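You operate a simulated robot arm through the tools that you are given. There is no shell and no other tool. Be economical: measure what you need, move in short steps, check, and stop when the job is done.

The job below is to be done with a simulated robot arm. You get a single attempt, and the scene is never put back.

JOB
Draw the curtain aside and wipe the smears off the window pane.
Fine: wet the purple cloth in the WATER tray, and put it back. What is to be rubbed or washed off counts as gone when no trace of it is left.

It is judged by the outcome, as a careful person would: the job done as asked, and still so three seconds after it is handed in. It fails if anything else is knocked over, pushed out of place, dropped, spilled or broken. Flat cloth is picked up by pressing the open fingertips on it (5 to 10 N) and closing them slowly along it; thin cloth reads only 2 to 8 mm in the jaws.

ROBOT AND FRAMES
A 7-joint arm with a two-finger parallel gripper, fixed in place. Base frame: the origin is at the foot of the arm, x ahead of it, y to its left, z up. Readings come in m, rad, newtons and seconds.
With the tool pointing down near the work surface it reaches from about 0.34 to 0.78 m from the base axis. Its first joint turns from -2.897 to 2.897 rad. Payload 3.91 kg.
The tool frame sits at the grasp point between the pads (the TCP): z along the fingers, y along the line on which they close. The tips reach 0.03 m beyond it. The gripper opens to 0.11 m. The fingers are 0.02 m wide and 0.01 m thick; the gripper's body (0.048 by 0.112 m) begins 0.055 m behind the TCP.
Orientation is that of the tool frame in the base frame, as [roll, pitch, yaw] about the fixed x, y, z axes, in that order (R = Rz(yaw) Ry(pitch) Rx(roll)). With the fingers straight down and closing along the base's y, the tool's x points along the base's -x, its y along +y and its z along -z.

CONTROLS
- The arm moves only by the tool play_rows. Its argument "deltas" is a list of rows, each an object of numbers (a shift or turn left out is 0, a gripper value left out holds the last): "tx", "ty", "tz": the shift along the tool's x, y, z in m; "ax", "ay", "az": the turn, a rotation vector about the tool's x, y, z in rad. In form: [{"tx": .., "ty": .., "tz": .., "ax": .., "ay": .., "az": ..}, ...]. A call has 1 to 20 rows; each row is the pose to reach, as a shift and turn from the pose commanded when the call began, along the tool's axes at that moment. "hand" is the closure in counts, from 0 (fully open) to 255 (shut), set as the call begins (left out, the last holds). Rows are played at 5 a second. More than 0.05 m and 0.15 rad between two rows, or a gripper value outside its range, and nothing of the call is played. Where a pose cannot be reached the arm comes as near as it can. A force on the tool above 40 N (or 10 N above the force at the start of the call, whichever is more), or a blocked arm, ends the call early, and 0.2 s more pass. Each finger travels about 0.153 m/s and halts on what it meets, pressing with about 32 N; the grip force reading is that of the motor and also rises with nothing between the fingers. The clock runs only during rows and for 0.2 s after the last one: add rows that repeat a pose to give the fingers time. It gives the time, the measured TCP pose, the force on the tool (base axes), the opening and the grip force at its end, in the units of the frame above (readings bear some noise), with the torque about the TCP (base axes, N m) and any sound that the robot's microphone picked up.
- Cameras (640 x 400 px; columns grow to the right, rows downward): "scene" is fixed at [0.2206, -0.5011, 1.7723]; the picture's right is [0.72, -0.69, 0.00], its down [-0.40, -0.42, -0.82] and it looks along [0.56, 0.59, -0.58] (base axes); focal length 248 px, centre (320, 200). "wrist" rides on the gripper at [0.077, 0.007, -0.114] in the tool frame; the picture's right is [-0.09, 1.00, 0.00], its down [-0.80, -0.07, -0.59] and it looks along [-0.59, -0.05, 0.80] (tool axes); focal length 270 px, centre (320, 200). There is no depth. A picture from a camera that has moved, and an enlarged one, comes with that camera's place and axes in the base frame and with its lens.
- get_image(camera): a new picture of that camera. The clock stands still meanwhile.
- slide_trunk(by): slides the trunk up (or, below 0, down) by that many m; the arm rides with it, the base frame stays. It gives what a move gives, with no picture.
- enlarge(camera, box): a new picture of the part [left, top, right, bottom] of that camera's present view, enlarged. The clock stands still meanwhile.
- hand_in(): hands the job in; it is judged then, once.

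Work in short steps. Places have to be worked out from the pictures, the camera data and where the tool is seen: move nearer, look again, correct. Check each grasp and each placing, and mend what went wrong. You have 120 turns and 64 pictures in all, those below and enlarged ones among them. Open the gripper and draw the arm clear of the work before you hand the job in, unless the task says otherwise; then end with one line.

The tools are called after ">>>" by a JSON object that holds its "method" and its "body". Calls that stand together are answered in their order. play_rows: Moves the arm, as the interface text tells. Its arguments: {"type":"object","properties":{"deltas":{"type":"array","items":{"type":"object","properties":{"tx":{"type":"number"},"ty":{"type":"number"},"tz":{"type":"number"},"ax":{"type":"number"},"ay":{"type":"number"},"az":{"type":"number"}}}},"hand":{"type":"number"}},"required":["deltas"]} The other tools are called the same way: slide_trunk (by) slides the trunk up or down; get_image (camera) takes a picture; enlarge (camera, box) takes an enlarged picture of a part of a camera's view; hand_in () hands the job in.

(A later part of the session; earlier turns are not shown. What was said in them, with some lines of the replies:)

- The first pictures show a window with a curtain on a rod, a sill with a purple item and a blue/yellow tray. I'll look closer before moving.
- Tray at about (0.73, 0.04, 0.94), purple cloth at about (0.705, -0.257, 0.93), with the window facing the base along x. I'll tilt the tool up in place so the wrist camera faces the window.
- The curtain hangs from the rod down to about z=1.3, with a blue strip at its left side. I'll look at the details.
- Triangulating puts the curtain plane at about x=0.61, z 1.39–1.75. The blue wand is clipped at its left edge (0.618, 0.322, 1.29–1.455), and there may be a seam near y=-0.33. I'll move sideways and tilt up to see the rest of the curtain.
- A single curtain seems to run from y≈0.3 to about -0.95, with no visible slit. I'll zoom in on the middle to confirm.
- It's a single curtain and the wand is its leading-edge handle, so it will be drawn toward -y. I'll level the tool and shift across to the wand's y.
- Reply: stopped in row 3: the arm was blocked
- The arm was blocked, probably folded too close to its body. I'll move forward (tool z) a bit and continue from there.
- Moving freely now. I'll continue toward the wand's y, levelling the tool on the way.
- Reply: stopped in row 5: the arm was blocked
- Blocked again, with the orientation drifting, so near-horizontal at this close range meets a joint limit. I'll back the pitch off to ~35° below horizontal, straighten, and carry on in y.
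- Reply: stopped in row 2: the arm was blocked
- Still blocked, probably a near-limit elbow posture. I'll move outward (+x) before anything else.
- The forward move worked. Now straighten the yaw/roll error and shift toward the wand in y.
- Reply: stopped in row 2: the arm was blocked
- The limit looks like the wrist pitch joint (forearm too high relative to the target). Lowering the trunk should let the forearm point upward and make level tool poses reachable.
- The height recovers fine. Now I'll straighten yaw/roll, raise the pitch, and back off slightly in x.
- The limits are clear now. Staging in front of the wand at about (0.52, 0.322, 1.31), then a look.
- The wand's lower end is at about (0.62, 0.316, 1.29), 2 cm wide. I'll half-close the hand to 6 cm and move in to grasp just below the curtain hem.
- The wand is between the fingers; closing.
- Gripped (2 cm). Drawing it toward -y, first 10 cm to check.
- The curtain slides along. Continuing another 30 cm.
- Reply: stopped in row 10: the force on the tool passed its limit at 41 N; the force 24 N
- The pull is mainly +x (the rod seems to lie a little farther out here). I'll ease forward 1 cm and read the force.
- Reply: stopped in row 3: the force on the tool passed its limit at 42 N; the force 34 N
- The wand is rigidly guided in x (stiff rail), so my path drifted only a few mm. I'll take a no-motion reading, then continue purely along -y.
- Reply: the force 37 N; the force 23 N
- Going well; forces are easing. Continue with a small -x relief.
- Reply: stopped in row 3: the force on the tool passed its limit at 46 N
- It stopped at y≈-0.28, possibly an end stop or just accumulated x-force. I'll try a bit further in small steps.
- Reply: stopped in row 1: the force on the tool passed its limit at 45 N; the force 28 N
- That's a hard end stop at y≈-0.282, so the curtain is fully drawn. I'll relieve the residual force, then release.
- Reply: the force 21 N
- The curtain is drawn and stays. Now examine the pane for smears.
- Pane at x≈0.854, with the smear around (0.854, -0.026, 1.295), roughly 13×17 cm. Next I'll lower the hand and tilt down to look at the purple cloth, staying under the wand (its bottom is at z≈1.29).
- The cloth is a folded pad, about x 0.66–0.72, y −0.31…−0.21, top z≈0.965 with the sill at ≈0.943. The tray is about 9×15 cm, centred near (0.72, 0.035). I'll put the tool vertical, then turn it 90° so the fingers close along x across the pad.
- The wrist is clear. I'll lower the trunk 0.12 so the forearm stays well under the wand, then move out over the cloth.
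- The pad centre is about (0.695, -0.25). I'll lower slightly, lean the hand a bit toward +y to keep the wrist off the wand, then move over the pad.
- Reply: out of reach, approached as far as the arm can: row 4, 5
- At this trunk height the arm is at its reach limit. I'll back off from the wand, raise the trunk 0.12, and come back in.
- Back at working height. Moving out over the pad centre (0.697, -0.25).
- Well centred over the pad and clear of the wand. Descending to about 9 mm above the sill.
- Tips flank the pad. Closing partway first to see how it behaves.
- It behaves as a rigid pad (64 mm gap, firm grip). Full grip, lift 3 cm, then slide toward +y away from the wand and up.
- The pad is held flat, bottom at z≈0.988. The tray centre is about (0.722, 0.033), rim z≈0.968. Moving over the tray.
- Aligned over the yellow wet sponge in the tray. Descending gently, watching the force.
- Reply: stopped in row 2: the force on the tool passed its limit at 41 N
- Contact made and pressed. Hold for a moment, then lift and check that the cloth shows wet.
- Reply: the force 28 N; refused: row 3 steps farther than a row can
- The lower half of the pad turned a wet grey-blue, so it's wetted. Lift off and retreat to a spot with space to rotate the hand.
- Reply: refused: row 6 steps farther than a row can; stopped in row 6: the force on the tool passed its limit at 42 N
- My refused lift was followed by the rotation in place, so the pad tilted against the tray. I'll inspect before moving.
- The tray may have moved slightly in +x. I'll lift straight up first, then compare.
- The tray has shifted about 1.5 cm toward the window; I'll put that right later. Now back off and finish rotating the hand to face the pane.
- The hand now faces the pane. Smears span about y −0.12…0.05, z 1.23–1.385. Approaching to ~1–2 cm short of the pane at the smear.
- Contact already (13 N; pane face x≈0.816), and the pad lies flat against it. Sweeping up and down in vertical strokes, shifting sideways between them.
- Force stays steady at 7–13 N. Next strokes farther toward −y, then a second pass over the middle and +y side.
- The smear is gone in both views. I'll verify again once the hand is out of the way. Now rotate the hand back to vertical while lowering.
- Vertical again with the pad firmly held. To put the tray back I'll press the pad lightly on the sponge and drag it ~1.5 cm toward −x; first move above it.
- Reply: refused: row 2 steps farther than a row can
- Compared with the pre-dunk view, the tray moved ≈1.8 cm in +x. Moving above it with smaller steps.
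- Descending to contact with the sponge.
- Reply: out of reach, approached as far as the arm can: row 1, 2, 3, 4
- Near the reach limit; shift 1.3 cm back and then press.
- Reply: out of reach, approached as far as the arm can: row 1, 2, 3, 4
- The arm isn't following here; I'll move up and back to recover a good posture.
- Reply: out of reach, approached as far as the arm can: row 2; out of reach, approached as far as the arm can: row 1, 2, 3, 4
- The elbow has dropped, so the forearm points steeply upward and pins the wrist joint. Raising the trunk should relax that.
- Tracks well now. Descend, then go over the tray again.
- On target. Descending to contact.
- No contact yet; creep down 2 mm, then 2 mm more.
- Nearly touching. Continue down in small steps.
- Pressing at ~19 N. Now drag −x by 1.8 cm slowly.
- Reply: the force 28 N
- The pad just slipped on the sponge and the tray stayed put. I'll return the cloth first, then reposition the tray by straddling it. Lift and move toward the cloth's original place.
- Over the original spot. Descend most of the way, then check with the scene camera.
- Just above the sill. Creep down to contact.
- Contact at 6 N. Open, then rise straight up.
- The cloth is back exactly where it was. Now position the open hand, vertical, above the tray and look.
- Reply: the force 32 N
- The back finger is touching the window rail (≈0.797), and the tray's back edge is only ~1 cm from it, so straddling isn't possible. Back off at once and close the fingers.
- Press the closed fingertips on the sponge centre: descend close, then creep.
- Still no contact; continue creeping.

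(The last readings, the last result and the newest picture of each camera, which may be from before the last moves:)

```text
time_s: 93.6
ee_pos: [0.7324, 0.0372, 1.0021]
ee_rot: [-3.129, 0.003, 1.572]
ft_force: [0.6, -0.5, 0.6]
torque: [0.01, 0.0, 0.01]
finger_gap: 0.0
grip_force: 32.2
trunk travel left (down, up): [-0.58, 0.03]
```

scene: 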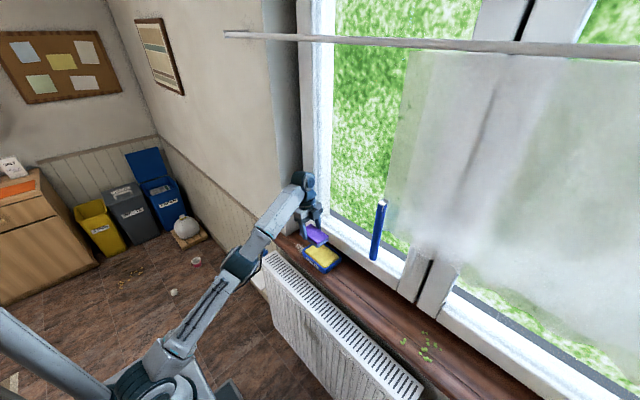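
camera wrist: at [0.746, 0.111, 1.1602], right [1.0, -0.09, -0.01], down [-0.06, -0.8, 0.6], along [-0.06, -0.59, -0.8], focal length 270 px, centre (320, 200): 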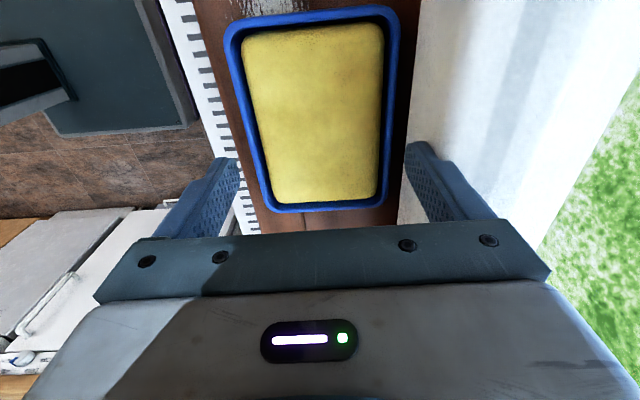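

>>> {"method": "play_rows", "body": {"deltas": [{"tz": 0.0015}, {"tz": 0.003}]}}

>>> {"method": "play_rows", "body": {"deltas": [{"tz": 0.0015}, {"tz": 0.003}]}}

>>> {"method": "play_rows", "body": {"deltas": [{"tz": 0.001}, {"tz": 0.002}]}}

```text
time_s: 94.2
ee_pos: [0.7332, 0.037, 1.002]
ee_rot: [-3.132, 0.005, 1.571]
ft_force: [-1.9, -1.9, 11.4]
torque: [0.07, 0.0, 0.05]
finger_gap: 0.0
grip_force: 32.5
trunk travel left (down, up): [-0.58, 0.03]
```

```text
time_s: 94.8
ee_pos: [0.7326, 0.0382, 1.0001]
ee_rot: [-3.138, 0.004, 1.57]
ft_force: [7.3, -3.3, 34.9]
torque: [0.03, -0.24, 0.31]
finger_gap: 0.0
grip_force: 31.8
trunk travel left (down, up): [-0.58, 0.03]
```

```text
time_s: 95.3
ee_pos: [0.734, 0.0386, 1.0016]
ee_rot: [3.142, 0.003, 1.571]
ft_force: [-0.8, -1.8, 14.4]
torque: [0.11, 0.0, 0.08]
finger_gap: 0.0
grip_force: 32.1
trunk travel left (down, up): [-0.58, 0.03]
stopped in row 2: the force on the tool passed its limit at 47 N (the readings are from after the stop); the commanded pose is now the measured one
```

Pressing at ~14 N. Drag −x by 1.7 cm.

>>> {"method": "play_rows", "body": {"deltas": [{"ty": -0.003, "tz": 0.0005}, {"ty": -0.006, "tz": 0.0007}, {"ty": -0.009, "tz": 0.0007}, {"ty": -0.012, "tz": 0.0007}, {"ty": -0.015, "tz": 0.0007}, {"ty": -0.017, "tz": 0.0007}]}}

>>> {"method": "enlarge", "body": {"camera": "scene", "box": [280, 210, 370, 290]}}

```text
time_s: 96.7
ee_pos: [0.7152, 0.04, 1.0023]
ee_rot: [-3.14, 0.003, 1.57]
ft_force: [15.3, 1.4, 33.4]
torque: [0.38, -0.49, -0.11]
finger_gap: 0.0
grip_force: 31.8
trunk travel left (down, up): [-0.58, 0.03]
```

```text
5.00 times, centred on (325, 250) of scene
camera zoom: at [0.2206, -0.5011, 1.7723], right [0.72, -0.69, 0.0], down [-0.4, -0.42, -0.82], along [0.56, 0.59, -0.58], focal length 1238 px, centre (295, -50)
```

zoom: 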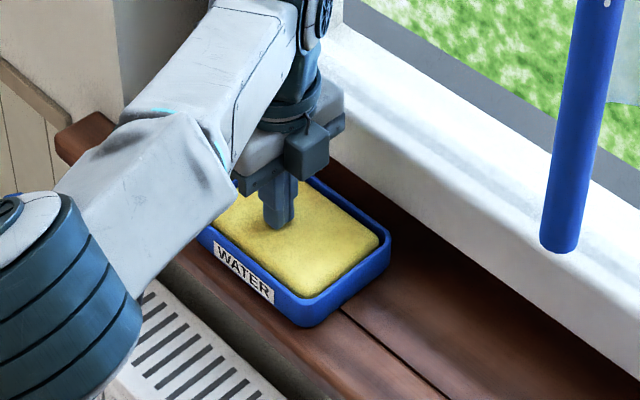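

The tray is back at its original position (corners match the early picture). Lift straight off, retreat and open.

>>> {"method": "play_rows", "body": {"deltas": [{"tz": -0.01}, {"tz": -0.04}, {"tz": -0.08}, {"tz": -0.12}, {"tz": -0.12, "ty": -0.04}, {"tz": -0.12, "ty": -0.08}, {"tz": -0.12, "ty": -0.12}, {"tz": -0.12, "ty": -0.16}, {"tz": -0.12, "ty": -0.2}, {"tz": -0.12, "ty": -0.24}]}}

>>> {"method": "play_rows", "body": {"deltas": [{"tz": 0}, {"tz": 0}, {"tz": 0}, {"tz": 0}], "hand": 0}}

>>> {"method": "get_image", "body": {"camera": "scene"}}

```text
time_s: 98.9
ee_pos: [0.4732, 0.0396, 1.12]
ee_rot: [-3.138, 0.005, 1.574]
ft_force: [0.8, 0.5, 0.2]
torque: [0.01, -0.01, 0.01]
finger_gap: 0.0
grip_force: 31.9
trunk travel left (down, up): [-0.58, 0.03]
```

```text
time_s: 99.9
ee_pos: [0.4751, 0.0387, 1.1191]
ee_rot: [-3.136, 0.003, 1.57]
ft_force: [-0.6, -0.9, 0.6]
torque: [0.04, 0.01, -0.02]
finger_gap: 0.1101
grip_force: 0.1
trunk travel left (down, up): [-0.58, 0.03]
```

```text
1 pictures are left
```

scene: 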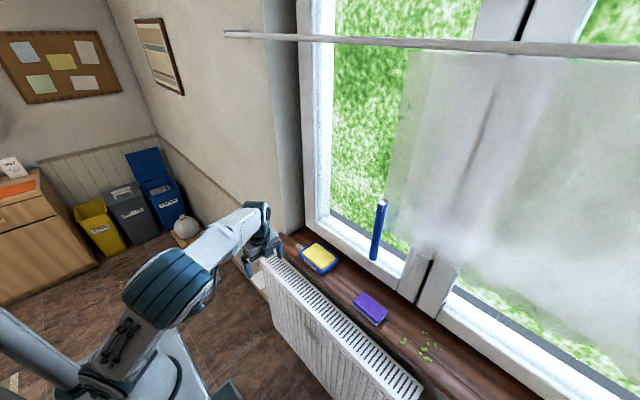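

Everything is in place. Last picture: a close check of the pane's former smear area.

>>> {"method": "enlarge", "body": {"camera": "scene", "box": [320, 120, 410, 250]}}

```text
3.08 times, centred on (365, 185) of scene
camera zoom: at [0.2206, -0.5011, 1.7723], right [0.72, -0.69, 0.0], down [-0.4, -0.42, -0.82], along [0.56, 0.59, -0.58], focal length 762 px, centre (182, 246)
```

zoom: 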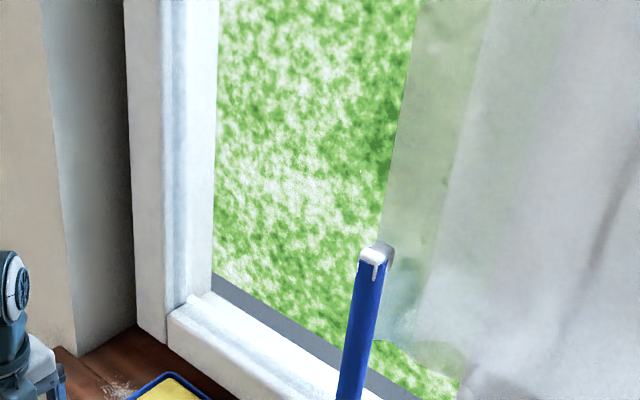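

The pane is clean, the curtain is drawn, the cloth and tray are in place, and the arm is clear with the gripper open. Handing in.

>>> {"method": "hand_in", "body": {}}

```text
The job is handed in.
```

The curtain is drawn aside to its stop, no smear shows on the pane in the final pictures, and the wetted purple cloth is back in its place; I accidentally pushed the WATER tray about 2 cm and slid it back to where it was.
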